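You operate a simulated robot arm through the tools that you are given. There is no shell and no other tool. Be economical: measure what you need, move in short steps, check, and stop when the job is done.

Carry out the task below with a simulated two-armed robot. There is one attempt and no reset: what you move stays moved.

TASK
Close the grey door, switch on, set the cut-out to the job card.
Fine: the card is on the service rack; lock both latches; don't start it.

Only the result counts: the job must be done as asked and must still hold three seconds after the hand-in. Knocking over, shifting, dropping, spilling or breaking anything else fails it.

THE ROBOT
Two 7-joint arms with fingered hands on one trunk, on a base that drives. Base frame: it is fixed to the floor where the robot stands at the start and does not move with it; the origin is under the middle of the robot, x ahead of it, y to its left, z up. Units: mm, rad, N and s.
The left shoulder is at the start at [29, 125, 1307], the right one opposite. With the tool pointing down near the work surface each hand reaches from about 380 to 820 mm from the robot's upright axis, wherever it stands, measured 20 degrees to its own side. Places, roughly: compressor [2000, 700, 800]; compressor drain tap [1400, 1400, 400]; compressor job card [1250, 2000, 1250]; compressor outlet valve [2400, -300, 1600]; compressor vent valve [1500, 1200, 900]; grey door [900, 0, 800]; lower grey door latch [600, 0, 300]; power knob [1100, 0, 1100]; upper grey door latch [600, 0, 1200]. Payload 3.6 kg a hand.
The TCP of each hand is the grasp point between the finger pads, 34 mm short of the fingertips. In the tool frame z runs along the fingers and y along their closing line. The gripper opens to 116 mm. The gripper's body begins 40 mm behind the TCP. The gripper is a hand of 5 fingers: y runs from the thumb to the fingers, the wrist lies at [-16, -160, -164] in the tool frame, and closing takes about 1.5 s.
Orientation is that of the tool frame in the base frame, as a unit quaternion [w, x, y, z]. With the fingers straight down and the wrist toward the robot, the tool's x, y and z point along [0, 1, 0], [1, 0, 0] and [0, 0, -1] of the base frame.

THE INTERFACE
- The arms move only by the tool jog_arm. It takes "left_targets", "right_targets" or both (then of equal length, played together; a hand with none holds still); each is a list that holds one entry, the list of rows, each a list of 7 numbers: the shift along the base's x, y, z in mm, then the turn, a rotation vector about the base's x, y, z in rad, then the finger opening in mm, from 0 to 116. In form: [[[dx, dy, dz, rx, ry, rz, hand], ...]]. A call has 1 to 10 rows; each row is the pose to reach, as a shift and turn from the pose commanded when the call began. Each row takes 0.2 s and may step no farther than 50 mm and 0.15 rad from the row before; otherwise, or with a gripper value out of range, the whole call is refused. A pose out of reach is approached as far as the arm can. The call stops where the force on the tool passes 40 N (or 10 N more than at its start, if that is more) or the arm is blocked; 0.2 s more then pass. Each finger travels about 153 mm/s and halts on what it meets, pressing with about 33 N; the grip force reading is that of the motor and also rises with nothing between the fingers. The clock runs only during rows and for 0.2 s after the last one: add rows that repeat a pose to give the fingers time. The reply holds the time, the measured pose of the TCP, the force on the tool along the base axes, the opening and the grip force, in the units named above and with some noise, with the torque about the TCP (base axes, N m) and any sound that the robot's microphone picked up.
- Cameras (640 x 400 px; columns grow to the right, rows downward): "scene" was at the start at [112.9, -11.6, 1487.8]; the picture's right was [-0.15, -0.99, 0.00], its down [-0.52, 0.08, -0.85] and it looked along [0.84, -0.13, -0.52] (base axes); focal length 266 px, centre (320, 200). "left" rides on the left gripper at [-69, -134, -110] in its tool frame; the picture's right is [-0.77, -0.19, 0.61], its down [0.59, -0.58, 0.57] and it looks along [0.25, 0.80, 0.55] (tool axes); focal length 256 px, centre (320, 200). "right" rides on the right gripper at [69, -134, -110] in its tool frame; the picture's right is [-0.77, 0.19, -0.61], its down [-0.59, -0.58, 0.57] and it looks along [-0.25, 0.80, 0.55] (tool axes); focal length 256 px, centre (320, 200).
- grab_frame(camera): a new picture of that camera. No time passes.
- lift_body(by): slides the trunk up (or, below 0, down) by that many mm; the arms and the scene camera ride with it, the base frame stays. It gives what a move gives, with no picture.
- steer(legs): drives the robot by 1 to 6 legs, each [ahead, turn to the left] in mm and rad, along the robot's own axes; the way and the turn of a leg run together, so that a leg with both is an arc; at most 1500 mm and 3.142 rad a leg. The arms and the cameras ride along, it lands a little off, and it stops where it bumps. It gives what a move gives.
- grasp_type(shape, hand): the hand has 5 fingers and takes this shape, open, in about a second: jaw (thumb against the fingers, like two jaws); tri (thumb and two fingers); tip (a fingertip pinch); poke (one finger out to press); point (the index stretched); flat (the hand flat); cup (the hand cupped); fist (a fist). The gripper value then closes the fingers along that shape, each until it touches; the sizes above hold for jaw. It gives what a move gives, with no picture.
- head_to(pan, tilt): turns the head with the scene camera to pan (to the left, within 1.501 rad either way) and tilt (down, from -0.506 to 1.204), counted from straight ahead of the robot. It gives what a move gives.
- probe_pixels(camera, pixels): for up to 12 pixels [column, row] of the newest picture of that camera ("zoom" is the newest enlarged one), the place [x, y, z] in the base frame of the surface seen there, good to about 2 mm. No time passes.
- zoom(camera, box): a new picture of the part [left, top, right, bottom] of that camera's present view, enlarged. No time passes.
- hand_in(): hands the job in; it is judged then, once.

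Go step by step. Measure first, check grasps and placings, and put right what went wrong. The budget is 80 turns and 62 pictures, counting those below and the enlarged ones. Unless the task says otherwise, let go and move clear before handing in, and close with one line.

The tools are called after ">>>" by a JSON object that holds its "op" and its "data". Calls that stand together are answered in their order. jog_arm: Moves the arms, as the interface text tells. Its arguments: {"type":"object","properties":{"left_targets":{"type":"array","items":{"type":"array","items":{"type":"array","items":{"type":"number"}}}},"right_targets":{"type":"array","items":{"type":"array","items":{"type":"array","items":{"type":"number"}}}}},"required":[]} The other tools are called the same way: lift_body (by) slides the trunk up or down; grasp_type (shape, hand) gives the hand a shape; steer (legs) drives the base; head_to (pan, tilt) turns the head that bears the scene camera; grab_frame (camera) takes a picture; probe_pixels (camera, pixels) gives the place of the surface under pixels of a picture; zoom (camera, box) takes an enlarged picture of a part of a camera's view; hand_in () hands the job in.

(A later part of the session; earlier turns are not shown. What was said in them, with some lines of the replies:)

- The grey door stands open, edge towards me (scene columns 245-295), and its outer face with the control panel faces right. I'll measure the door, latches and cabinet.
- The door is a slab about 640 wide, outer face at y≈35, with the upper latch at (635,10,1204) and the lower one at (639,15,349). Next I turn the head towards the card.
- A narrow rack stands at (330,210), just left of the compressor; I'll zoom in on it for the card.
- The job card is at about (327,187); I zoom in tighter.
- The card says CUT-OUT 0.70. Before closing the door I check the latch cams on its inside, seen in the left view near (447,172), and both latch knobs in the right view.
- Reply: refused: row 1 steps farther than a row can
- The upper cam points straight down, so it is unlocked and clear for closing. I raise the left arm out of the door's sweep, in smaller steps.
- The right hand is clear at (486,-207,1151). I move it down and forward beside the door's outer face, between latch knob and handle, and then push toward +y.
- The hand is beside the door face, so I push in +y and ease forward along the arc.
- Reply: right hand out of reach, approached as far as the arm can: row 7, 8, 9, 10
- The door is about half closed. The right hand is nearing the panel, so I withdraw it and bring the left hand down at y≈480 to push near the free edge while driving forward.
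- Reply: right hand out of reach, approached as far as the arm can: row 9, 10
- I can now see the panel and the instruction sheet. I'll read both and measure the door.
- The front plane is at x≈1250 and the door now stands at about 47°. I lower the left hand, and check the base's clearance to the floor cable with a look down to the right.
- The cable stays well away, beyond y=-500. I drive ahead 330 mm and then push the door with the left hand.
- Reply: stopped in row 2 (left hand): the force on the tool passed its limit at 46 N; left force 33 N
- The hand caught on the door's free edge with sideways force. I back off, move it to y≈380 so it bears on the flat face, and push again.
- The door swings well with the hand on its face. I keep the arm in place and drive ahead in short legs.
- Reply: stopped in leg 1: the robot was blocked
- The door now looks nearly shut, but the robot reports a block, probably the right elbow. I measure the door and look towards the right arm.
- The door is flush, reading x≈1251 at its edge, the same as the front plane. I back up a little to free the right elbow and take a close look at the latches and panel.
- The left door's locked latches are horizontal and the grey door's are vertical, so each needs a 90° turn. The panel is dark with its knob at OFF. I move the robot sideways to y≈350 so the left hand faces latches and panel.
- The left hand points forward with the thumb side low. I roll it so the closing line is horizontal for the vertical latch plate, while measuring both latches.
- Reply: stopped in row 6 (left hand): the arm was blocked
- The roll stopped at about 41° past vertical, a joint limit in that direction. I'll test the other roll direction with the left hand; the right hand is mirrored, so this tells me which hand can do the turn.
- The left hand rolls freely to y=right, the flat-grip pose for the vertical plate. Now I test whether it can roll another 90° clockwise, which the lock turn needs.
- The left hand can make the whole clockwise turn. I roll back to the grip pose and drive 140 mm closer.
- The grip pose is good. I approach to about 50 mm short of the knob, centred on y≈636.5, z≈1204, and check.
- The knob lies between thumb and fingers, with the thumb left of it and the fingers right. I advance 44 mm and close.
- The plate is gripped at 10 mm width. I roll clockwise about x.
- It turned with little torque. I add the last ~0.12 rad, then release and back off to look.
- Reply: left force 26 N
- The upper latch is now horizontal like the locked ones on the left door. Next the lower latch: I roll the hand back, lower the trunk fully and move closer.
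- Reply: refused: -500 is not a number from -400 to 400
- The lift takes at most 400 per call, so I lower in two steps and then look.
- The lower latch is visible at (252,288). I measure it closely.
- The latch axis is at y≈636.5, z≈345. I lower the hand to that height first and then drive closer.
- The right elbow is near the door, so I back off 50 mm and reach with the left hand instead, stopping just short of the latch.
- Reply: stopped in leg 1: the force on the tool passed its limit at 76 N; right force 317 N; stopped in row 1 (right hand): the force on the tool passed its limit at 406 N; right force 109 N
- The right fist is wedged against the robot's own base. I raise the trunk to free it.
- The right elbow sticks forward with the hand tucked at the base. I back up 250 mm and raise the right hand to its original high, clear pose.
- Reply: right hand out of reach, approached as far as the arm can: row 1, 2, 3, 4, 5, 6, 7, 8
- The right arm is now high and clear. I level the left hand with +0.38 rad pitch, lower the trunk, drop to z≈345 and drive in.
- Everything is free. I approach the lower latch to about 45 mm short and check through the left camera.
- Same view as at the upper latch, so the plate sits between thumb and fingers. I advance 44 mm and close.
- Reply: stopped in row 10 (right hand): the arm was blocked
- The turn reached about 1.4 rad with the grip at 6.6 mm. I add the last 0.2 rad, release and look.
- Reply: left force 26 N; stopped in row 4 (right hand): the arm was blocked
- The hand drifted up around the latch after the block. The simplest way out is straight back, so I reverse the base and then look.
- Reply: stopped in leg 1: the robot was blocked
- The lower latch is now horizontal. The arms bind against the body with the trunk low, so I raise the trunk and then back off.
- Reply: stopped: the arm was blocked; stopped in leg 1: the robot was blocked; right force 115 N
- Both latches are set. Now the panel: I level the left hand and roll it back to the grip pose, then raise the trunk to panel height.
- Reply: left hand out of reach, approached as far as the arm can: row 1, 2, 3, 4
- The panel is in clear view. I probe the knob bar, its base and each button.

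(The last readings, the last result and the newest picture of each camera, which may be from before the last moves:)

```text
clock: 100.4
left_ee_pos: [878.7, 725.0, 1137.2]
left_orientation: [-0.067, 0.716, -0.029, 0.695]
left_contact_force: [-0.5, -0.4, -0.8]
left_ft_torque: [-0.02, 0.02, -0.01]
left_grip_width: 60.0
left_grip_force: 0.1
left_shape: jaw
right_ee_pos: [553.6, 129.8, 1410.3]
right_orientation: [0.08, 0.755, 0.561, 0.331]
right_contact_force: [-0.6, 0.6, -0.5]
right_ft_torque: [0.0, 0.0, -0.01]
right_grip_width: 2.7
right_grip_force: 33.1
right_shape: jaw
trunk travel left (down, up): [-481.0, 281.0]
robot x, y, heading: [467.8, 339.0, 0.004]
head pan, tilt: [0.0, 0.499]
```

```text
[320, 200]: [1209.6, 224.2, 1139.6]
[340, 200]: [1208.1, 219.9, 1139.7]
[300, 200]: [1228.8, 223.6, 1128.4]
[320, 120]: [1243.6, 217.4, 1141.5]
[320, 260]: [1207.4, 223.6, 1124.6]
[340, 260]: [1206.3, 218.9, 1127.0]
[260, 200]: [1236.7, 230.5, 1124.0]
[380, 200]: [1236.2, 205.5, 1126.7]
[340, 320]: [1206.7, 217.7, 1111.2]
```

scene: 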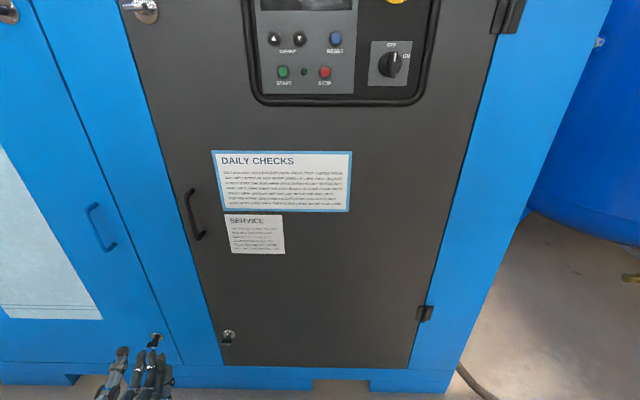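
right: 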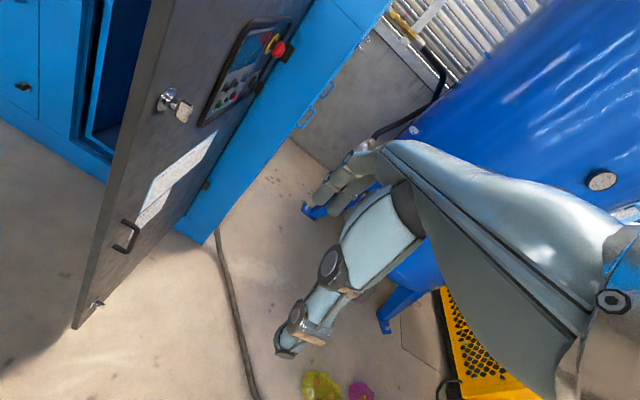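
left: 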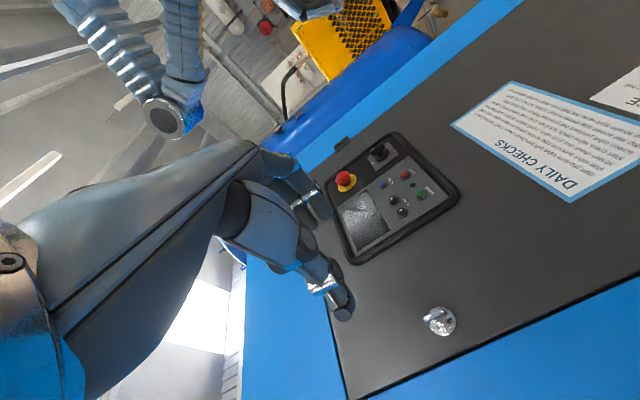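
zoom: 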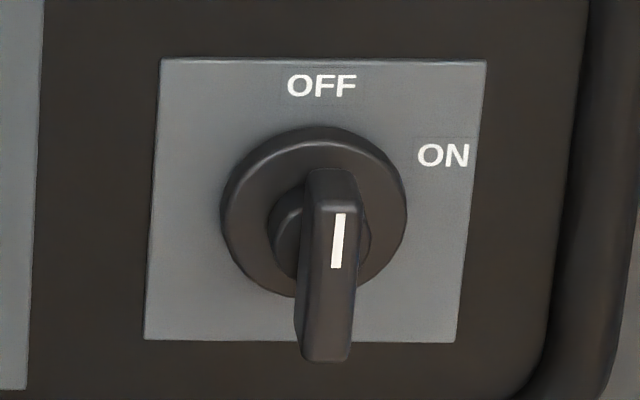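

The knob's axis is at (y 219.5, z 1122), its bar spans x 1206–1230, and ON lies clockwise about 60–70° from OFF. I move the left hand across in front of the knob.

>>> {"op": "jog_arm", "data": {"left_targets": [[[5, -48, -2, -0.07, -0.015, -0.025, 60], [10, -96, -4, -0.14, -0.03, -0.05, 60], [15, -144, -6, -0.14, -0.03, -0.05, 60], [20, -192, -8, -0.14, -0.03, -0.05, 60], [25, -240, -10, -0.14, -0.03, -0.05, 60], [30, -288, -12, -0.14, -0.03, -0.05, 60], [35, -336, -14, -0.14, -0.03, -0.05, 60], [40, -384, -15, -0.14, -0.03, -0.05, 60], [45, -432, -15, -0.14, -0.03, -0.05, 60], [50, -480, -15, -0.14, -0.03, -0.05, 60]]]}}

>>> {"op": "grab_frame", "data": {"camera": "scene"}}

```text
clock: 102.6
left_ee_pos: [926.9, 245.8, 1122.5]
left_orientation: [-0.001, 0.707, 0.001, 0.707]
left_contact_force: [0.4, -0.8, 0.3]
left_ft_torque: [0.01, 0.03, 0.01]
left_grip_width: 59.9
left_grip_force: 0.0
left_shape: jaw
right_ee_pos: [554.1, 129.9, 1409.1]
right_orientation: [0.079, 0.754, 0.561, 0.332]
right_contact_force: [0.2, -0.7, -0.5]
right_ft_torque: [0.02, 0.0, -0.01]
right_grip_width: 2.6
right_grip_force: 32.5
right_shape: jaw
trunk travel left (down, up): [-481.0, 281.0]
robot x, y, heading: [468.6, 337.2, 0.005]
head pan, tilt: [0.0, 0.499]
```

```text
15 pictures are left
```

scene: 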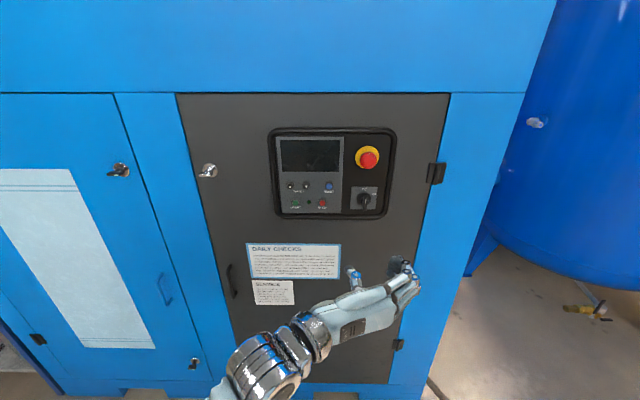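

The orientation is exact. I advance to the knob at TCP x≈1198, y≈219.5 and close.

>>> {"op": "jog_arm", "data": {"left_targets": [[[40, -13, 0, 0, 0, 0, 60], [80, -26, 0, 0, 0, 0, 60], [120, -26, 0, 0, 0, 0, 60], [160, -26, 0, 0, 0, 0, 60], [200, -26, 0, 0, 0, 0, 60], [240, -26, 0, 0, 0, 0, 60], [269, -26, 0, 0, 0, 0, 60]]]}}

>>> {"op": "jog_arm", "data": {"left_targets": [[[0, 0, 0, 0, 0, 0, 40], [0, 0, 0, 0, 0, 0, 20], [0, 0, 0, 0, 0, 0, 0], [0, 0, 0, 0, 0, 0, 0], [0, 0, 0, 0, 0, 0, 0], [0, 0, 0, 0, 0, 0, 0]]]}}

>>> {"op": "zoom", "data": {"camera": "scene", "box": [260, 120, 420, 240]}}

```text
clock: 104.2
left_ee_pos: [1197.2, 215.4, 1120.6]
left_orientation: [0.001, 0.707, 0.002, 0.707]
left_contact_force: [0.9, 0.3, 0.0]
left_ft_torque: [0.0, -0.02, -0.01]
left_grip_width: 60.0
left_grip_force: 0.0
left_shape: jaw
right_ee_pos: [553.9, 128.8, 1410.5]
right_orientation: [0.079, 0.755, 0.56, 0.331]
right_contact_force: [-0.4, 0.1, 1.1]
right_ft_torque: [0.0, -0.01, 0.01]
right_grip_width: 2.9
right_grip_force: 32.8
right_shape: jaw
trunk travel left (down, up): [-481.0, 281.0]
robot x, y, heading: [465.0, 336.7, 0.001]
head pan, tilt: [0.0, 0.499]
```

```text
clock: 105.6
left_ee_pos: [1197.7, 217.2, 1122.0]
left_orientation: [0.0, 0.707, 0.002, 0.707]
left_contact_force: [1.5, 1.1, 0.7]
left_ft_torque: [0.0, -0.03, 0.03]
left_grip_width: 14.3
left_grip_force: 32.9
left_shape: jaw
right_ee_pos: [553.0, 131.6, 1410.5]
right_orientation: [0.078, 0.755, 0.561, 0.331]
right_contact_force: [0.0, 0.1, -0.1]
right_ft_torque: [0.0, 0.01, -0.01]
right_grip_width: 2.6
right_grip_force: 33.7
right_shape: jaw
trunk travel left (down, up): [-481.0, 281.0]
robot x, y, heading: [469.1, 340.0, 0.006]
head pan, tilt: [0.0, 0.499]
```

```text
3.33 times, centred on (340, 180) of scene
```

zoom: 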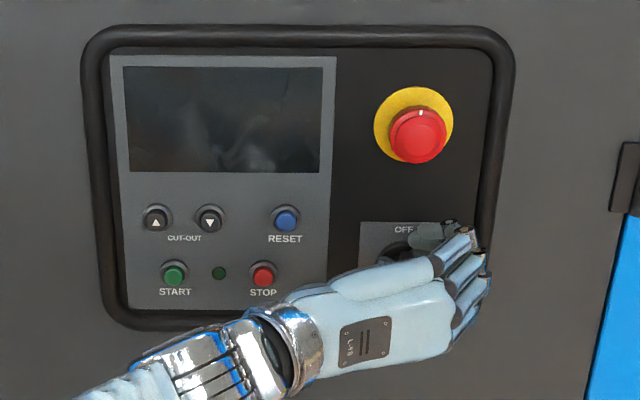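

The bar is gripped at 14.3 mm. I roll 60° clockwise and look at the display.

>>> {"op": "jog_arm", "data": {"left_targets": [[[0, 0, 0, 0.15, 0, 0, 0], [0, 0, 0, 0.3, 0, 0, 0], [0, 0, 0, 0.45, 0, 0, 0], [0, 0, 0, 0.6, 0, 0, 0], [0, 0, 0, 0.75, 0, 0, 0], [0, 0, 0, 0.9, 0, 0, 0], [0, 0, 0, 1.05, 0, 0, 0]]]}}

>>> {"op": "zoom", "data": {"camera": "scene", "box": [260, 120, 420, 240]}}

```text
clock: 107.2
left_ee_pos: [1197.1, 214.5, 1121.3]
left_orientation: [-0.342, 0.616, -0.346, 0.619]
left_contact_force: [7.9, -12.3, 1.1]
left_ft_torque: [-0.12, 0.0, -0.39]
left_grip_width: 13.9
left_grip_force: 32.5
left_shape: jaw
right_ee_pos: [554.9, 128.2, 1409.4]
right_orientation: [0.079, 0.755, 0.56, 0.33]
right_contact_force: [-0.3, 0.2, -0.2]
right_ft_torque: [-0.01, -0.03, 0.01]
right_grip_width: 2.9
right_grip_force: 33.2
right_shape: jaw
trunk travel left (down, up): [-481.0, 281.0]
robot x, y, heading: [466.0, 336.7, 0.007]
head pan, tilt: [0.0, 0.499]
```

```text
3.33 times, centred on (340, 180) of scene
```

zoom: 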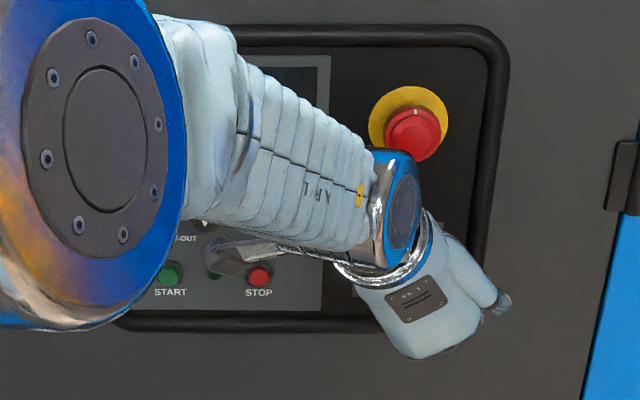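

The arm blocks the display, so I release, back away and look.

>>> {"op": "jog_arm", "data": {"left_targets": [[[0, 0, 0, 0, 0, 0, 30], [0, 0, 0, 0, 0, 0, 60], [0, 0, 0, 0, 0, 0, 60], [-40, 0, 0, 0, 0, 0, 60], [-80, 0, 0, 0, 0, 0, 60], [-120, 0, 0, 0, 0, 0, 60], [-160, 0, 0, 0, 0, 0, 60]]]}}

>>> {"op": "jog_arm", "data": {"left_targets": [[[0, 0, -40, -0.15, 0, 0, 60], [0, 0, -80, -0.3, 0, 0, 60], [0, 0, -120, -0.45, 0, 0, 60], [0, 0, -160, -0.6, 0, 0, 60], [0, 0, -160, -0.75, 0, 0, 60], [0, 0, -160, -0.9, 0, 0, 60], [0, 0, -160, -1.05, 0, 0, 60]]]}}

>>> {"op": "zoom", "data": {"camera": "scene", "box": [260, 120, 420, 240]}}

```text
clock: 108.8
left_ee_pos: [1037.1, 217.1, 1117.9]
left_orientation: [-0.356, 0.611, -0.353, 0.613]
left_contact_force: [-0.5, 0.1, 0.7]
left_ft_torque: [-0.01, 0.01, 0.03]
left_grip_width: 60.0
left_grip_force: 0.0
left_shape: jaw
left hand out of reach, approached as far as the arm can: row 4, 5
right_ee_pos: [553.7, 129.5, 1409.4]
right_orientation: [0.08, 0.755, 0.56, 0.331]
right_contact_force: [0.1, 0.6, -0.2]
right_ft_torque: [-0.03, -0.02, 0.0]
right_grip_width: 2.9
right_grip_force: 33.3
right_shape: jaw
trunk travel left (down, up): [-481.0, 281.0]
robot x, y, heading: [469.3, 339.5, 0.011]
head pan, tilt: [0.0, 0.499]
```

```text
clock: 110.4
left_ee_pos: [1039.4, 220.8, 959.6]
left_orientation: [-0.001, 0.707, 0.001, 0.707]
left_contact_force: [0.9, 0.0, 0.0]
left_ft_torque: [0.02, 0.01, 0.02]
left_grip_width: 59.9
left_grip_force: 0.1
left_shape: jaw
right_ee_pos: [554.5, 131.3, 1410.6]
right_orientation: [0.079, 0.755, 0.561, 0.33]
right_contact_force: [0.6, 0.3, 0.0]
right_ft_torque: [-0.02, 0.01, -0.03]
right_grip_width: 3.0
right_grip_force: 32.6
right_shape: jaw
trunk travel left (down, up): [-481.0, 281.0]
robot x, y, heading: [467.3, 337.3, 0.007]
head pan, tilt: [0.0, 0.499]
```

```text
3.33 times, centred on (340, 180) of scene
```

zoom: 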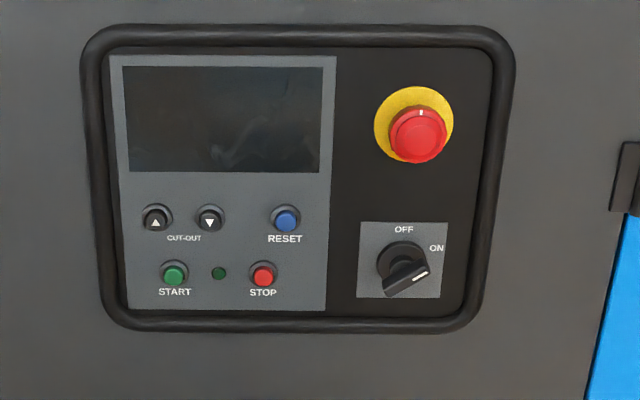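

The knob has turned about 60° but the display is still dark, and the ON mark looks further on at 70° or more. I regrip at this angle and turn further.

>>> {"op": "jog_arm", "data": {"left_targets": [[[0, 0, 0, 0.15, 0, 0, 60], [0, 0, 0, 0.3, 0, 0, 60], [0, 0, 0, 0.45, 0, 0, 60], [0, 0, 40, 0.6, 0, 0, 60], [0, 0, 80, 0.75, 0, 0, 60], [0, 0, 120, 0.9, 0, 0, 60], [0, -1, 163, 1.05, 0, 0, 60]]]}}

>>> {"op": "jog_arm", "data": {"left_targets": [[[40, 0, 0, 0, 0, 0, 60], [80, 0, 0, 0, 0, 0, 60], [120, 0, 0, 0, 0, 0, 60], [158, 0, 0, 0, 0, 0, 60], [158, 0, 0, 0, 0, 0, 30], [158, 0, 0, 0, 0, 0, 0], [158, 0, 0, 0, 0, 0, 0], [158, 0, 0, 0, 0, 0, 0]]]}}

>>> {"op": "jog_arm", "data": {"left_targets": [[[0, 0, 0, 0.1, 0, 0, 0], [0, 0, 0, 0.2, 0, 0, 0], [0, 0, 0, 0.3, 0, 0, 0], [0, 0, 0, 0.3, 0, 0, 0]]]}}

```text
clock: 112.0
left_ee_pos: [1039.8, 218.4, 1123.8]
left_orientation: [-0.356, 0.611, -0.354, 0.612]
left_contact_force: [-0.8, -0.6, 0.3]
left_ft_torque: [0.03, -0.02, 0.02]
left_grip_width: 59.8
left_grip_force: 0.0
left_shape: jaw
right_ee_pos: [552.2, 128.7, 1410.1]
right_orientation: [0.08, 0.755, 0.561, 0.332]
right_contact_force: [0.0, -0.4, -0.5]
right_ft_torque: [0.02, -0.04, 0.03]
right_grip_width: 2.7
right_grip_force: 33.6
right_shape: jaw
trunk travel left (down, up): [-481.0, 281.0]
robot x, y, heading: [466.2, 335.0, 0.006]
head pan, tilt: [0.0, 0.499]
```

```text
clock: 113.8
left_ee_pos: [1195.6, 216.3, 1125.2]
left_orientation: [-0.354, 0.612, -0.353, 0.614]
left_contact_force: [0.2, -2.1, -2.0]
left_ft_torque: [0.02, 0.05, -0.07]
left_grip_width: 17.5
left_grip_force: 0.0
left_shape: jaw
right_ee_pos: [553.1, 129.3, 1410.6]
right_orientation: [0.078, 0.756, 0.561, 0.329]
right_contact_force: [-0.1, -0.4, -0.2]
right_ft_torque: [0.02, 0.01, 0.0]
right_grip_width: 2.7
right_grip_force: 33.3
right_shape: jaw
trunk travel left (down, up): [-481.0, 281.0]
robot x, y, heading: [469.5, 342.3, 0.003]
head pan, tilt: [0.0, 0.499]
```

```text
clock: 114.8
left_ee_pos: [1194.8, 215.8, 1124.3]
left_orientation: [-0.441, 0.551, -0.442, 0.554]
left_contact_force: [-0.2, -8.3, -0.5]
left_ft_torque: [-0.09, 0.02, -0.26]
left_grip_width: 17.6
left_grip_force: 0.1
left_shape: jaw
right_ee_pos: [553.6, 128.1, 1410.4]
right_orientation: [0.079, 0.755, 0.56, 0.331]
right_contact_force: [-0.2, 0.7, 1.2]
right_ft_torque: [-0.02, 0.02, 0.01]
right_grip_width: 2.6
right_grip_force: 33.3
right_shape: jaw
trunk travel left (down, up): [-481.0, 281.0]
robot x, y, heading: [464.6, 334.9, 0.003]
head pan, tilt: [0.0, 0.499]
```

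I've turned to about 77°. I release, back off and check the display.

>>> {"op": "jog_arm", "data": {"left_targets": [[[0, 0, 0, 0, 0, 0, 30], [0, 0, 0, 0, 0, 0, 60], [0, 0, 0, 0, 0, 0, 60], [-40, 0, 0, 0, 0, 0, 60], [-80, 0, 0, 0, 0, 0, 60], [-120, 0, 0, 0, 0, 0, 60], [-157, 0, 0, 0, 0, 0, 60]]]}}

>>> {"op": "jog_arm", "data": {"left_targets": [[[0, 0, 0, -0.15, 0, 0, 60], [0, 0, -30, -0.3, 0, 0, 60], [0, 0, -70, -0.45, 0, 0, 60], [0, 0, -110, -0.6, 0, 0, 60], [0, 0, -150, -0.75, 0, 0, 60], [0, 0, -165, -0.9, 0, 0, 60], [0, 0, -165, -1.05, 0, 0, 60], [0, 0, -165, -1.2, 0, 0, 60], [0, 0, -165, -1.34, 0, 0, 60]]]}}

>>> {"op": "zoom", "data": {"camera": "scene", "box": [260, 120, 420, 240]}}

```text
clock: 116.4
left_ee_pos: [1037.2, 218.4, 1124.9]
left_orientation: [-0.443, 0.551, -0.44, 0.553]
left_contact_force: [1.1, -0.5, 0.0]
left_ft_torque: [0.0, -0.01, 0.0]
left_grip_width: 59.7
left_grip_force: 0.1
left_shape: jaw
right_ee_pos: [552.5, 130.7, 1409.5]
right_orientation: [0.081, 0.754, 0.561, 0.331]
right_contact_force: [0.1, 0.5, -0.1]
right_ft_torque: [0.02, 0.01, -0.01]
right_grip_width: 2.9
right_grip_force: 33.1
right_shape: jaw
trunk travel left (down, up): [-481.0, 281.0]
robot x, y, heading: [469.2, 336.9, 0.005]
head pan, tilt: [0.0, 0.499]
```

```text
clock: 118.4
left_ee_pos: [1038.5, 217.4, 958.1]
left_orientation: [-0.003, 0.706, -0.001, 0.708]
left_contact_force: [0.7, 0.4, -0.3]
left_ft_torque: [-0.01, 0.02, 0.02]
left_grip_width: 59.6
left_grip_force: 0.0
left_shape: jaw
right_ee_pos: [554.5, 130.2, 1409.9]
right_orientation: [0.08, 0.754, 0.561, 0.331]
right_contact_force: [0.2, -0.7, 0.5]
right_ft_torque: [0.02, 0.01, 0.02]
right_grip_width: 2.8
right_grip_force: 33.2
right_shape: jaw
trunk travel left (down, up): [-481.0, 281.0]
robot x, y, heading: [465.2, 335.0, 0.003]
head pan, tilt: [0.0, 0.499]
```

```text
3.33 times, centred on (340, 180) of scene
```

zoom: 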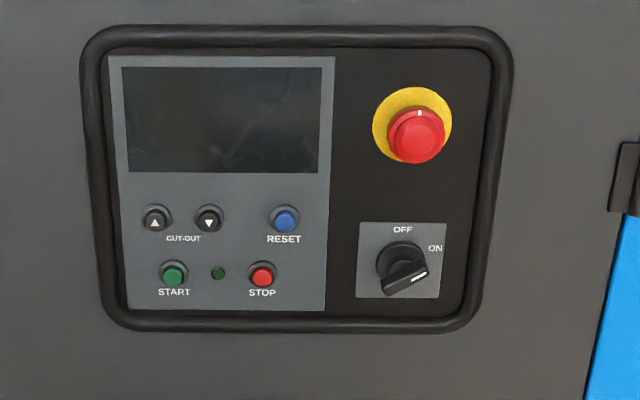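

The knob didn't move this time; the grip reading of 17.6 mm at 0.1 N shows it wasn't clamped. I repeat with roll 1.03, better centring and a longer closing time.

>>> {"op": "jog_arm", "data": {"left_targets": [[[0, 0, 0, 0.15, 0, 0, 60], [0, 0, 0, 0.3, 0, 0, 60], [0, 0, 0, 0.45, 0, 0, 60], [0, 1, 40, 0.6, 0, 0, 60], [0, 1, 80, 0.75, 0, 0, 60], [0, 1, 120, 0.9, 0, 0, 60], [0, 1, 163, 1.03, 0, 0, 60]]]}}

>>> {"op": "jog_arm", "data": {"left_targets": [[[40, 0, 0, 0, 0, 0, 60], [80, 0, 0, 0, 0, 0, 60], [120, 0, 0, 0, 0, 0, 60], [160, 0, 0, 0, 0, 0, 60], [160, 0, 0, 0, 0, 0, 40], [160, 0, 0, 0, 0, 0, 20], [160, 0, 0, 0, 0, 0, 0], [160, 0, 0, 0, 0, 0, 0], [160, 0, 0, 0, 0, 0, 0], [160, 0, 0, 0, 0, 0, 0]]]}}

>>> {"op": "jog_arm", "data": {"left_targets": [[[0, 0, 0, 0, 0, 0, 0], [0, 0, 0, 0, 0, 0, 0], [0, 0, 0, 0, 0, 0, 0]]]}}

```text
clock: 120.0
left_ee_pos: [1036.2, 220.3, 1121.7]
left_orientation: [-0.352, 0.613, -0.351, 0.614]
left_contact_force: [0.1, 0.2, 0.2]
left_ft_torque: [0.01, 0.02, 0.01]
left_grip_width: 60.0
left_grip_force: 0.0
left_shape: jaw
right_ee_pos: [553.4, 129.3, 1409.7]
right_orientation: [0.081, 0.755, 0.561, 0.331]
right_contact_force: [-0.2, 0.7, -0.1]
right_ft_torque: [-0.02, 0.0, 0.04]
right_grip_width: 2.7
right_grip_force: 33.0
right_shape: jaw
trunk travel left (down, up): [-481.0, 281.0]
robot x, y, heading: [464.9, 335.1, 0.006]
head pan, tilt: [0.0, 0.499]
```

```text
clock: 122.2
left_ee_pos: [1198.1, 218.1, 1122.4]
left_orientation: [-0.352, 0.613, -0.349, 0.615]
left_contact_force: [3.4, 0.1, 4.9]
left_ft_torque: [0.01, -0.03, -0.11]
left_grip_width: 14.8
left_grip_force: 32.9
left_shape: jaw
right_ee_pos: [554.8, 129.6, 1409.8]
right_orientation: [0.08, 0.755, 0.56, 0.331]
right_contact_force: [0.5, 0.2, 0.2]
right_ft_torque: [0.0, 0.03, -0.01]
right_grip_width: 2.7
right_grip_force: 32.9
right_shape: jaw
trunk travel left (down, up): [-481.0, 281.0]
robot x, y, heading: [462.0, 338.5, 0.008]
head pan, tilt: [0.0, 0.499]
```

```text
clock: 123.0
left_ee_pos: [1197.7, 217.9, 1122.4]
left_orientation: [-0.351, 0.613, -0.349, 0.616]
left_contact_force: [4.4, -0.3, 7.4]
left_ft_torque: [-0.04, -0.08, -0.08]
left_grip_width: 14.9
left_grip_force: 32.8
left_shape: jaw
right_ee_pos: [553.5, 129.4, 1410.3]
right_orientation: [0.081, 0.754, 0.561, 0.331]
right_contact_force: [-0.3, -0.8, 0.4]
right_ft_torque: [-0.02, 0.0, 0.02]
right_grip_width: 2.7
right_grip_force: 32.9
right_shape: jaw
trunk travel left (down, up): [-481.0, 281.0]
robot x, y, heading: [463.9, 339.1, 0.008]
head pan, tilt: [0.0, 0.499]
```

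Now it is firmly clamped at 14.8 mm and 33 N. I turn on in small steps and watch the torque.

>>> {"op": "jog_arm", "data": {"left_targets": [[[0, 0, 0, 0.1, 0, 0, 0], [0, 0, 0, 0.2, 0, 0, 0], [0, 0, 0, 0.3, 0, 0, 0]]]}}

>>> {"op": "jog_arm", "data": {"left_targets": [[[0, 0, 0, 0.1, 0, 0, 0], [0, 0, 0, 0.2, 0, 0, 0], [0, 0, 0, 0.28, 0, 0, 0]]]}}

```text
clock: 123.8
left_ee_pos: [1197.1, 217.6, 1122.6]
left_orientation: [-0.439, 0.552, -0.439, 0.557]
left_contact_force: [0.7, -2.8, 8.2]
left_ft_torque: [-0.08, -0.18, -0.18]
left_grip_width: 14.7
left_grip_force: 33.0
left_shape: jaw
right_ee_pos: [551.1, 130.3, 1410.6]
right_orientation: [0.08, 0.755, 0.56, 0.331]
right_contact_force: [-0.1, -0.6, -1.2]
right_ft_torque: [0.02, 0.05, -0.01]
right_grip_width: 2.8
right_grip_force: 32.7
right_shape: jaw
trunk travel left (down, up): [-481.0, 281.0]
robot x, y, heading: [467.9, 337.8, 0.006]
head pan, tilt: [0.0, 0.499]
```

```text
clock: 124.6
left_ee_pos: [1188.6, 223.4, 1116.9]
left_orientation: [0.512, -0.483, 0.512, -0.492]
left_contact_force: [15.1, -16.6, 13.7]
left_ft_torque: [-0.11, -0.28, -0.43]
left_grip_width: 10.5
left_grip_force: 33.1
left_shape: jaw
left hand out of reach, approached as far as the arm can: row 2, 3
right_ee_pos: [556.4, 124.6, 1409.1]
right_orientation: [0.079, 0.755, 0.56, 0.331]
right_contact_force: [-0.1, 0.5, 0.1]
right_ft_torque: [-0.03, 0.02, -0.02]
right_grip_width: 2.8
right_grip_force: 32.8
right_shape: jaw
trunk travel left (down, up): [-481.0, 281.0]
robot x, y, heading: [469.6, 335.8, 0.003]
head pan, tilt: [0.0, 0.499]
```

The roll went to about 92° with some slip at the end of reach. I release, back off and check.

>>> {"op": "jog_arm", "data": {"left_targets": [[[0, 0, 0, 0, 0, 0, 30], [0, 0, 0, 0, 0, 0, 60], [0, 0, 0, 0, 0, 0, 60], [-40, 0, 0, 0, 0, 0, 60], [-80, 0, 0, 0, 0, 0, 60], [-120, 0, 0, 0, 0, 0, 60], [-150, 0, 0, 0, 0, 0, 60]]]}}

>>> {"op": "jog_arm", "data": {"left_targets": [[[0, 0, 0, -0.15, 0, 0, 60], [0, 0, -30, -0.3, 0, 0, 60], [0, 0, -70, -0.45, 0, 0, 60], [0, 0, -110, -0.6, 0, 0, 60], [0, 0, -150, -0.75, 0, 0, 60], [0, 0, -165, -0.9, 0, 0, 60], [0, 0, -165, -1.05, 0, 0, 60], [0, 0, -165, -1.2, 0, 0, 60], [0, 0, -165, -1.35, 0, 0, 60], [0, 0, -165, -1.5, 0, 0, 60]]]}}

>>> {"op": "zoom", "data": {"camera": "scene", "box": [260, 120, 420, 240]}}

```text
clock: 126.2
left_ee_pos: [1033.5, 232.2, 1118.8]
left_orientation: [0.512, -0.487, 0.511, -0.49]
left_contact_force: [0.5, -0.1, -0.1]
left_ft_torque: [-0.03, -0.03, 0.0]
left_grip_width: 59.6
left_grip_force: 0.0
left_shape: jaw
right_ee_pos: [552.5, 131.3, 1409.8]
right_orientation: [0.08, 0.754, 0.561, 0.331]
right_contact_force: [-0.3, 0.5, 0.1]
right_ft_torque: [-0.01, -0.02, 0.0]
right_grip_width: 2.8
right_grip_force: 33.0
right_shape: jaw
trunk travel left (down, up): [-481.0, 281.0]
robot x, y, heading: [462.2, 338.3, 0.004]
head pan, tilt: [0.0, 0.499]
```

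```text
clock: 128.4
left_ee_pos: [1034.6, 231.2, 952.0]
left_orientation: [-0.042, 0.705, -0.039, 0.707]
left_contact_force: [-0.5, 1.1, -0.4]
left_ft_torque: [0.01, 0.01, -0.03]
left_grip_width: 59.9
left_grip_force: 0.1
left_shape: jaw
right_ee_pos: [553.3, 130.1, 1410.2]
right_orientation: [0.08, 0.755, 0.561, 0.331]
right_contact_force: [0.2, -0.1, -0.4]
right_ft_torque: [0.0, -0.01, -0.01]
right_grip_width: 2.6
right_grip_force: 33.3
right_shape: jaw
trunk travel left (down, up): [-481.0, 281.0]
robot x, y, heading: [463.9, 340.2, 0.01]
head pan, tilt: [0.0, 0.499]
```

```text
3.33 times, centred on (340, 180) of scene
```

zoom: 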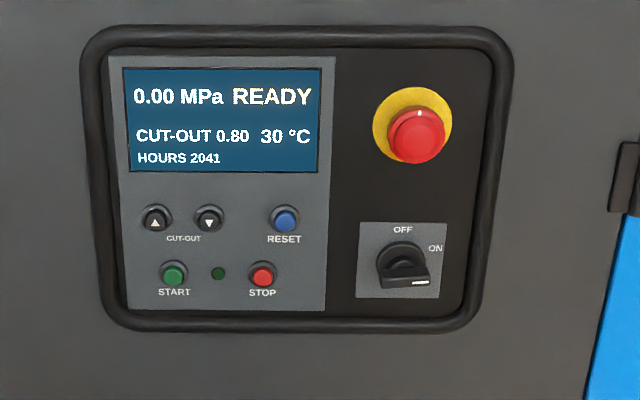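

The display reads READY, CUT-OUT 0.80, so it is on. I need 0.70, so I'll press the ▼ button at (1235,378,1164). I set the poke shape and locate the fingertip well away from the panel.

>>> {"op": "grasp_type", "data": {"hand": "left", "shape": "poke"}}

>>> {"op": "jog_arm", "data": {"left_targets": [[[-10, 40, 20, -0.055, 0, 0, 116], [-20, 80, 40, -0.11, 0, 0, 116], [-30, 120, 60, -0.11, 0, 0, 116], [-40, 145, 80, -0.11, 0, 0, 116]]]}}

>>> {"op": "zoom", "data": {"camera": "scene", "box": [200, 120, 440, 320]}}

```text
clock: 129.3
left_ee_pos: [1034.6, 231.2, 952.1]
left_orientation: [-0.043, 0.705, -0.041, 0.707]
left_contact_force: [0.4, 0.8, 0.2]
left_ft_torque: [0.01, 0.0, -0.01]
left_grip_width: 0.0
left_grip_force: 0.1
left_shape: poke
right_ee_pos: [553.1, 131.1, 1410.0]
right_orientation: [0.08, 0.755, 0.561, 0.332]
right_contact_force: [-0.4, 0.6, -0.5]
right_ft_torque: [0.02, 0.0, -0.01]
right_grip_width: 3.0
right_grip_force: 33.0
right_shape: jaw
trunk travel left (down, up): [-481.0, 281.0]
robot x, y, heading: [467.3, 336.7, 0.005]
head pan, tilt: [0.0, 0.499]
```

```text
clock: 130.3
left_ee_pos: [993.7, 374.5, 1031.4]
left_orientation: [-0.004, 0.706, -0.001, 0.708]
left_contact_force: [-0.1, 0.1, -0.8]
left_ft_torque: [0.0, -0.02, 0.02]
left_grip_width: 0.1
left_grip_force: 0.1
left_shape: poke
right_ee_pos: [553.8, 129.6, 1411.1]
right_orientation: [0.08, 0.755, 0.561, 0.331]
right_contact_force: [0.1, 0.0, 0.8]
right_ft_torque: [-0.02, 0.01, -0.04]
right_grip_width: 2.4
right_grip_force: 33.0
right_shape: jaw
trunk travel left (down, up): [-481.0, 281.0]
robot x, y, heading: [467.9, 336.8, 0.007]
head pan, tilt: [0.0, 0.499]
```

```text
2.00 times, centred on (320, 220) of scene
```

zoom: 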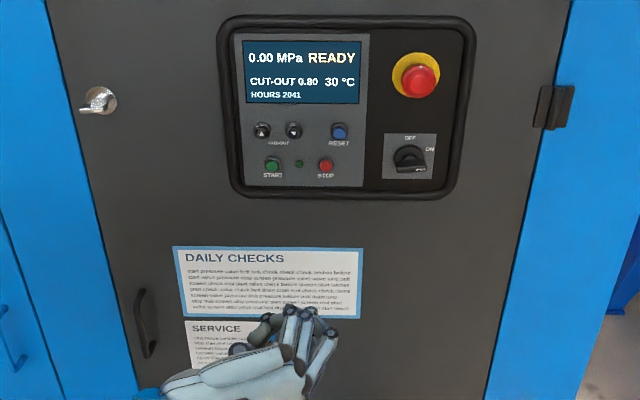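

The poke finger isn't clearly visible from above, so I look through the hand camera.

>>> {"op": "grab_frame", "data": {"camera": "left"}}

>>> {"op": "probe_pixels", "data": {"camera": "zoom", "pixels": [[290, 308], [308, 310], [328, 318], [270, 318], [240, 347], [330, 335]]}}

```text
8 pictures are left
```

left: 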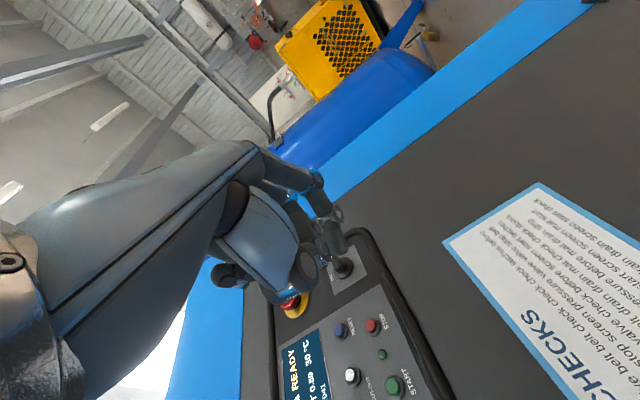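

```text
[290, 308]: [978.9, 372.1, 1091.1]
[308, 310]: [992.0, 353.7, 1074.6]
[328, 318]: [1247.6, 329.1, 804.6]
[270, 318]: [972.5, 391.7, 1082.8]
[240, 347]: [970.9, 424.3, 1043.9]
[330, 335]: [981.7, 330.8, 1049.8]
```

I probe the fingers in the hand camera view to find the foremost tip.

>>> {"op": "probe_pixels", "data": {"camera": "left", "pixels": [[338, 240], [330, 215], [315, 185], [325, 250], [305, 265], [290, 290], [230, 275], [318, 205], [300, 225], [285, 185], [345, 268], [265, 290]]}}

>>> {"op": "zoom", "data": {"camera": "left", "box": [200, 140, 400, 320]}}

```text
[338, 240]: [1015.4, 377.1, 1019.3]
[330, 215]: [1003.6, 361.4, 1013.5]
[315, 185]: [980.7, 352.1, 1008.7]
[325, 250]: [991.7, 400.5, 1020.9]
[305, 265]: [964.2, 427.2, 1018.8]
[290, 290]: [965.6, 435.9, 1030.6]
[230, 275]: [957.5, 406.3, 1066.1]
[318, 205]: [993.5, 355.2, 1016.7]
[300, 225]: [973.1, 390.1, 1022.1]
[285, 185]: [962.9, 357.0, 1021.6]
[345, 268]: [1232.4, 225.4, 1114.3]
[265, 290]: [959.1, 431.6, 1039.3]
```

```text
2.22 times, centred on (300, 230) of left
```

zoom: 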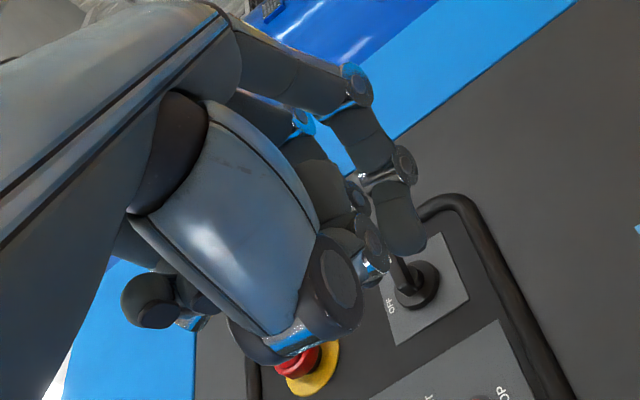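

One finger is out, its tip about 34 mm ahead of the TCP and nearly on its axis. I line up with ▼ and stop about 20 mm short.

>>> {"op": "jog_arm", "data": {"left_targets": [[[0, 1, 45, 0, 0, 0, 116], [0, 2, 90, 0, 0, 0, 116], [0, 3, 134, 0, 0, 0, 116], [45, 3, 134, 0, 0, 0, 116], [90, 3, 134, 0, 0, 0, 116], [135, 3, 134, 0, 0, 0, 116], [184, 3, 134, 0, 0, 0, 116]]]}}

>>> {"op": "zoom", "data": {"camera": "left", "box": [240, 160, 440, 320]}}

>>> {"op": "probe_pixels", "data": {"camera": "left", "pixels": [[338, 240], [340, 250], [345, 262], [350, 270], [360, 280]]}}

```text
clock: 131.9
left_ee_pos: [1178.2, 376.9, 1166.3]
left_orientation: [-0.003, 0.707, -0.002, 0.707]
left_contact_force: [0.0, 0.3, -0.5]
left_ft_torque: [0.0, 0.0, -0.02]
left_grip_width: 0.1
left_grip_force: 0.1
left_shape: poke
right_ee_pos: [554.5, 129.5, 1410.3]
right_orientation: [0.079, 0.755, 0.56, 0.33]
right_contact_force: [0.3, 0.0, 0.6]
right_ft_torque: [0.0, 0.02, 0.03]
right_grip_width: 2.7
right_grip_force: 33.1
right_shape: jaw
trunk travel left (down, up): [-481.0, 281.0]
robot x, y, heading: [466.8, 336.7, 0.004]
head pan, tilt: [0.0, 0.499]
```

```text
2.50 times, centred on (340, 240) of left
```

zoom: 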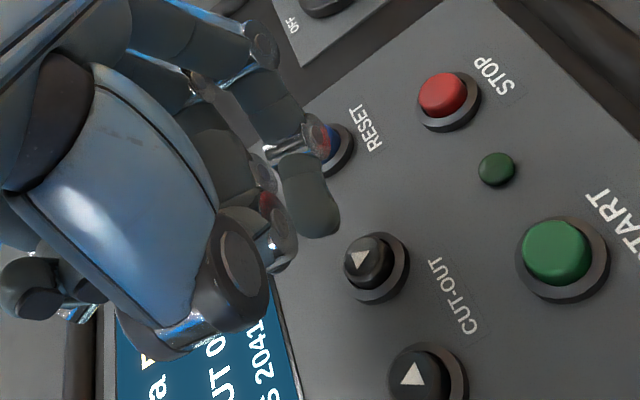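

```text
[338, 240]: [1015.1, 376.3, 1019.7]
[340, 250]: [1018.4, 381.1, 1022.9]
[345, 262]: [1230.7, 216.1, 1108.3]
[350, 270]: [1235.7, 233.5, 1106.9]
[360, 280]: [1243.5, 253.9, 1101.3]
```

I check the geometry of the fingertip against the nearest button, ▼, in this zoom.

>>> {"op": "probe_pixels", "data": {"camera": "zoom", "pixels": [[318, 230], [330, 225], [300, 225], [310, 205], [335, 210], [368, 258], [430, 370], [555, 250]]}}

```text
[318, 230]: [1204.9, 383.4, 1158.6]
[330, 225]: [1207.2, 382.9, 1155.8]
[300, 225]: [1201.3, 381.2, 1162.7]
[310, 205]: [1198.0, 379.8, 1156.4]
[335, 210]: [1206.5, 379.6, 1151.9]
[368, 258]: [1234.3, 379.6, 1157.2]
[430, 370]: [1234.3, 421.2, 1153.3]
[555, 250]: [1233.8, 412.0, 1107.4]
```

The tip is in line with ▼, about 22 mm ahead. I press gently by 27 mm and retract.

>>> {"op": "jog_arm", "data": {"left_targets": [[[15, 0, -2, 0, 0, 0, 116], [21, 0, -2, 0, 0, 0, 116], [25, 0, -2, 0, 0, 0, 116], [28, 0, -2, 0, 0, 0, 116]]]}}

>>> {"op": "jog_arm", "data": {"left_targets": [[[-12, 0, 0, 0, 0, 0, 116], [-22, 0, 0, 0, 0, 0, 116]]]}}

>>> {"op": "zoom", "data": {"camera": "scene", "box": [260, 120, 420, 240]}}

```text
clock: 132.9
left_ee_pos: [1204.4, 377.3, 1164.4]
left_orientation: [-0.003, 0.707, -0.001, 0.708]
left_contact_force: [-8.5, -1.7, -1.4]
left_ft_torque: [-0.02, 0.12, 0.0]
left_grip_width: 0.1
left_grip_force: 0.0
left_shape: poke
right_ee_pos: [551.4, 130.0, 1410.3]
right_orientation: [0.08, 0.755, 0.56, 0.331]
right_contact_force: [-0.2, 0.1, -0.5]
right_ft_torque: [-0.01, 0.02, 0.03]
right_grip_width: 2.5
right_grip_force: 33.4
right_shape: jaw
trunk travel left (down, up): [-481.0, 281.0]
robot x, y, heading: [464.2, 339.5, 0.009]
head pan, tilt: [0.0, 0.499]
heard: click
```

```text
clock: 133.5
left_ee_pos: [1184.1, 379.1, 1165.4]
left_orientation: [-0.005, 0.706, -0.001, 0.708]
left_contact_force: [0.2, -0.4, -0.4]
left_ft_torque: [-0.02, 0.01, 0.0]
left_grip_width: 0.2
left_grip_force: 0.0
left_shape: poke
right_ee_pos: [554.2, 129.7, 1411.5]
right_orientation: [0.081, 0.755, 0.56, 0.331]
right_contact_force: [-0.1, -0.7, 0.7]
right_ft_torque: [-0.02, 0.0, 0.0]
right_grip_width: 2.6
right_grip_force: 33.8
right_shape: jaw
trunk travel left (down, up): [-481.0, 281.0]
robot x, y, heading: [465.9, 337.2, 0.009]
head pan, tilt: [0.0, 0.499]
```

```text
3.33 times, centred on (340, 180) of scene
```

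zoom: 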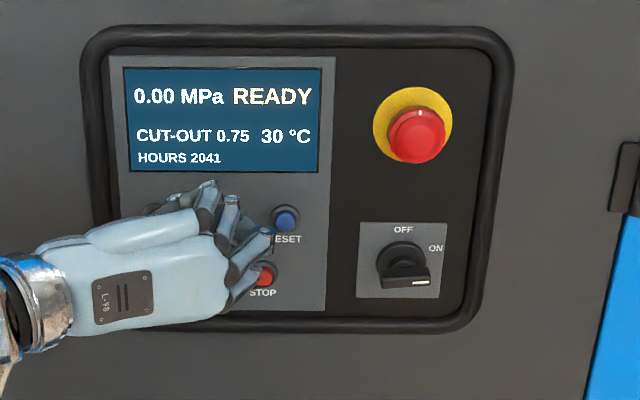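

A click, and the display now shows 0.75, so each press is 0.05. One more identical press.

>>> {"op": "jog_arm", "data": {"left_targets": [[[10, -1, 0, 0, 0, 0, 116], [15, -1, 0, 0, 0, 0, 116], [19, -1, 0, 0, 0, 0, 116], [22, -1, 0, 0, 0, 0, 116]]]}}

>>> {"op": "jog_arm", "data": {"left_targets": [[[-20, 0, 0, 0, 0, 0, 116], [-60, 0, 0, 0, 0, 0, 116], [-105, 0, 0, 0, 0, 0, 116], [-150, 0, 0, 0, 0, 0, 116], [-150, 20, -45, 0, 0, 0, 116], [-150, 40, -90, 0, 0, 0, 116], [-150, 60, -135, 0, 0, 0, 116], [-150, 80, -180, 0, 0, 0, 116]]]}}

>>> {"op": "zoom", "data": {"camera": "scene", "box": [200, 110, 420, 260]}}

```text
clock: 134.5
left_ee_pos: [1205.5, 374.5, 1164.0]
left_orientation: [-0.001, 0.707, -0.002, 0.707]
left_contact_force: [-16.9, -2.0, -5.2]
left_ft_torque: [0.0, 0.27, -0.02]
left_grip_width: 0.1
left_grip_force: 0.0
left_shape: poke
right_ee_pos: [551.0, 129.1, 1410.6]
right_orientation: [0.08, 0.754, 0.561, 0.332]
right_contact_force: [0.3, 0.2, -0.1]
right_ft_torque: [0.0, -0.01, 0.0]
right_grip_width: 2.8
right_grip_force: 33.1
right_shape: jaw
trunk travel left (down, up): [-481.0, 281.0]
robot x, y, heading: [466.3, 338.2, 0.008]
head pan, tilt: [0.0, 0.499]
heard: click
```

```text
clock: 136.3
left_ee_pos: [1056.4, 456.5, 985.8]
left_orientation: [-0.004, 0.707, -0.002, 0.708]
left_contact_force: [-0.4, -0.5, 0.6]
left_ft_torque: [-0.01, 0.01, -0.01]
left_grip_width: 0.0
left_grip_force: 0.1
left_shape: poke
right_ee_pos: [552.7, 129.2, 1409.4]
right_orientation: [0.08, 0.755, 0.561, 0.331]
right_contact_force: [-0.5, -0.9, -0.4]
right_ft_torque: [0.02, -0.02, 0.02]
right_grip_width: 2.7
right_grip_force: 32.6
right_shape: jaw
trunk travel left (down, up): [-481.0, 281.0]
robot x, y, heading: [467.0, 336.1, 0.002]
head pan, tilt: [0.0, 0.499]
```

```text
2.67 times, centred on (310, 185) of scene
```

zoom: 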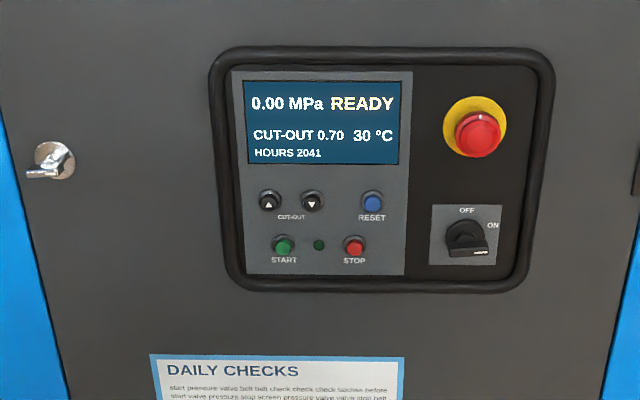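

The display shows CUT-OUT 0.70, READY and not started. Last check: both latches up close, after backing off a bit.

>>> {"op": "steer", "data": {"legs": [[-150, 0]]}}

>>> {"op": "head_to", "data": {"pan": 0.3, "tilt": 0.6}}

>>> {"op": "grab_frame", "data": {"camera": "scene"}}

```text
clock: 137.6
left_ee_pos: [908.9, 454.2, 987.4]
left_orientation: [-0.004, 0.706, -0.002, 0.708]
left_contact_force: [0.0, -0.2, -0.1]
left_ft_torque: [-0.01, 0.04, -0.01]
left_grip_width: 0.0
left_grip_force: 0.0
left_shape: poke
right_ee_pos: [405.0, 129.9, 1410.0]
right_orientation: [0.081, 0.754, 0.562, 0.331]
right_contact_force: [-0.7, 0.0, 0.0]
right_ft_torque: [0.01, -0.03, -0.01]
right_grip_width: 2.5
right_grip_force: 33.0
right_shape: jaw
trunk travel left (down, up): [-481.0, 281.0]
robot x, y, heading: [322.5, 339.0, 0.008]
head pan, tilt: [0.0, 0.499]
```

```text
clock: 138.4
left_ee_pos: [909.4, 455.3, 986.4]
left_orientation: [-0.004, 0.707, -0.002, 0.707]
left_contact_force: [0.0, -0.2, -0.8]
left_ft_torque: [0.03, 0.03, 0.01]
left_grip_width: 0.1
left_grip_force: 0.0
left_shape: poke
right_ee_pos: [406.3, 130.6, 1410.8]
right_orientation: [0.08, 0.754, 0.561, 0.331]
right_contact_force: [0.8, 0.1, 0.5]
right_ft_torque: [-0.01, 0.01, 0.01]
right_grip_width: 2.9
right_grip_force: 33.4
right_shape: jaw
trunk travel left (down, up): [-481.0, 281.0]
robot x, y, heading: [321.7, 340.3, 0.01]
head pan, tilt: [0.3, 0.6]
```

```text
3 pictures are left
```

scene: 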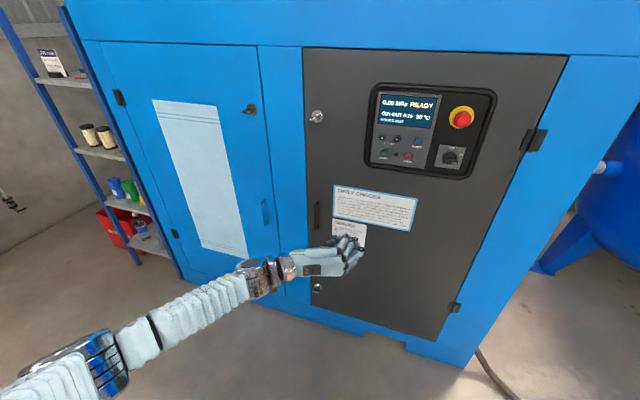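

>>> {"op": "zoom", "data": {"camera": "scene", "box": [303, 275, 333, 300]}}

>>> {"op": "zoom", "data": {"camera": "scene", "box": [303, 105, 333, 130]}}

```text
16.00 times, centred on (318, 288) of scene
```

zoom: 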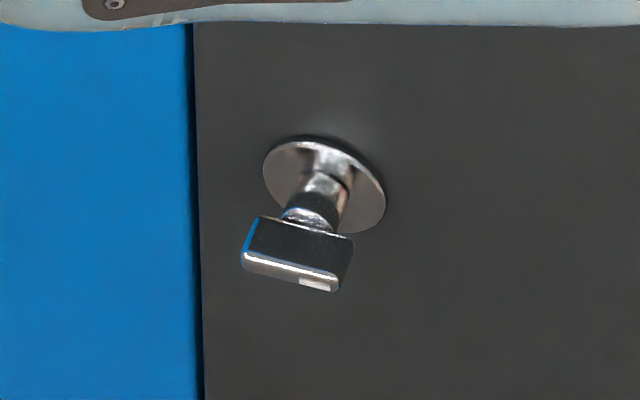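

```text
16.00 times, centred on (318, 118) of scene
```

zoom: 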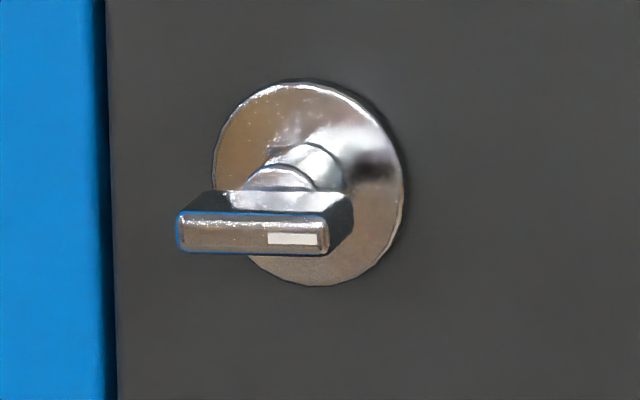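

Allowing for camera tilt, the lower latch is level (slope about 0.26 against an expected 0.27) and the upper one is within about 4° of level. The door is flush, the panel shows READY with CUT-OUT 0.70, and both hands are clear, so I hand in.

>>> {"op": "hand_in", "data": {}}

```text
The job is handed in.
```

I closed the grey door, turned both latches to lock, switched the compressor on and set the cut-out to 0.70, as on the job card. The display reads READY and I didn't start it. The upper latch looks about 4° short of fully level in the last picture, and I left it there.
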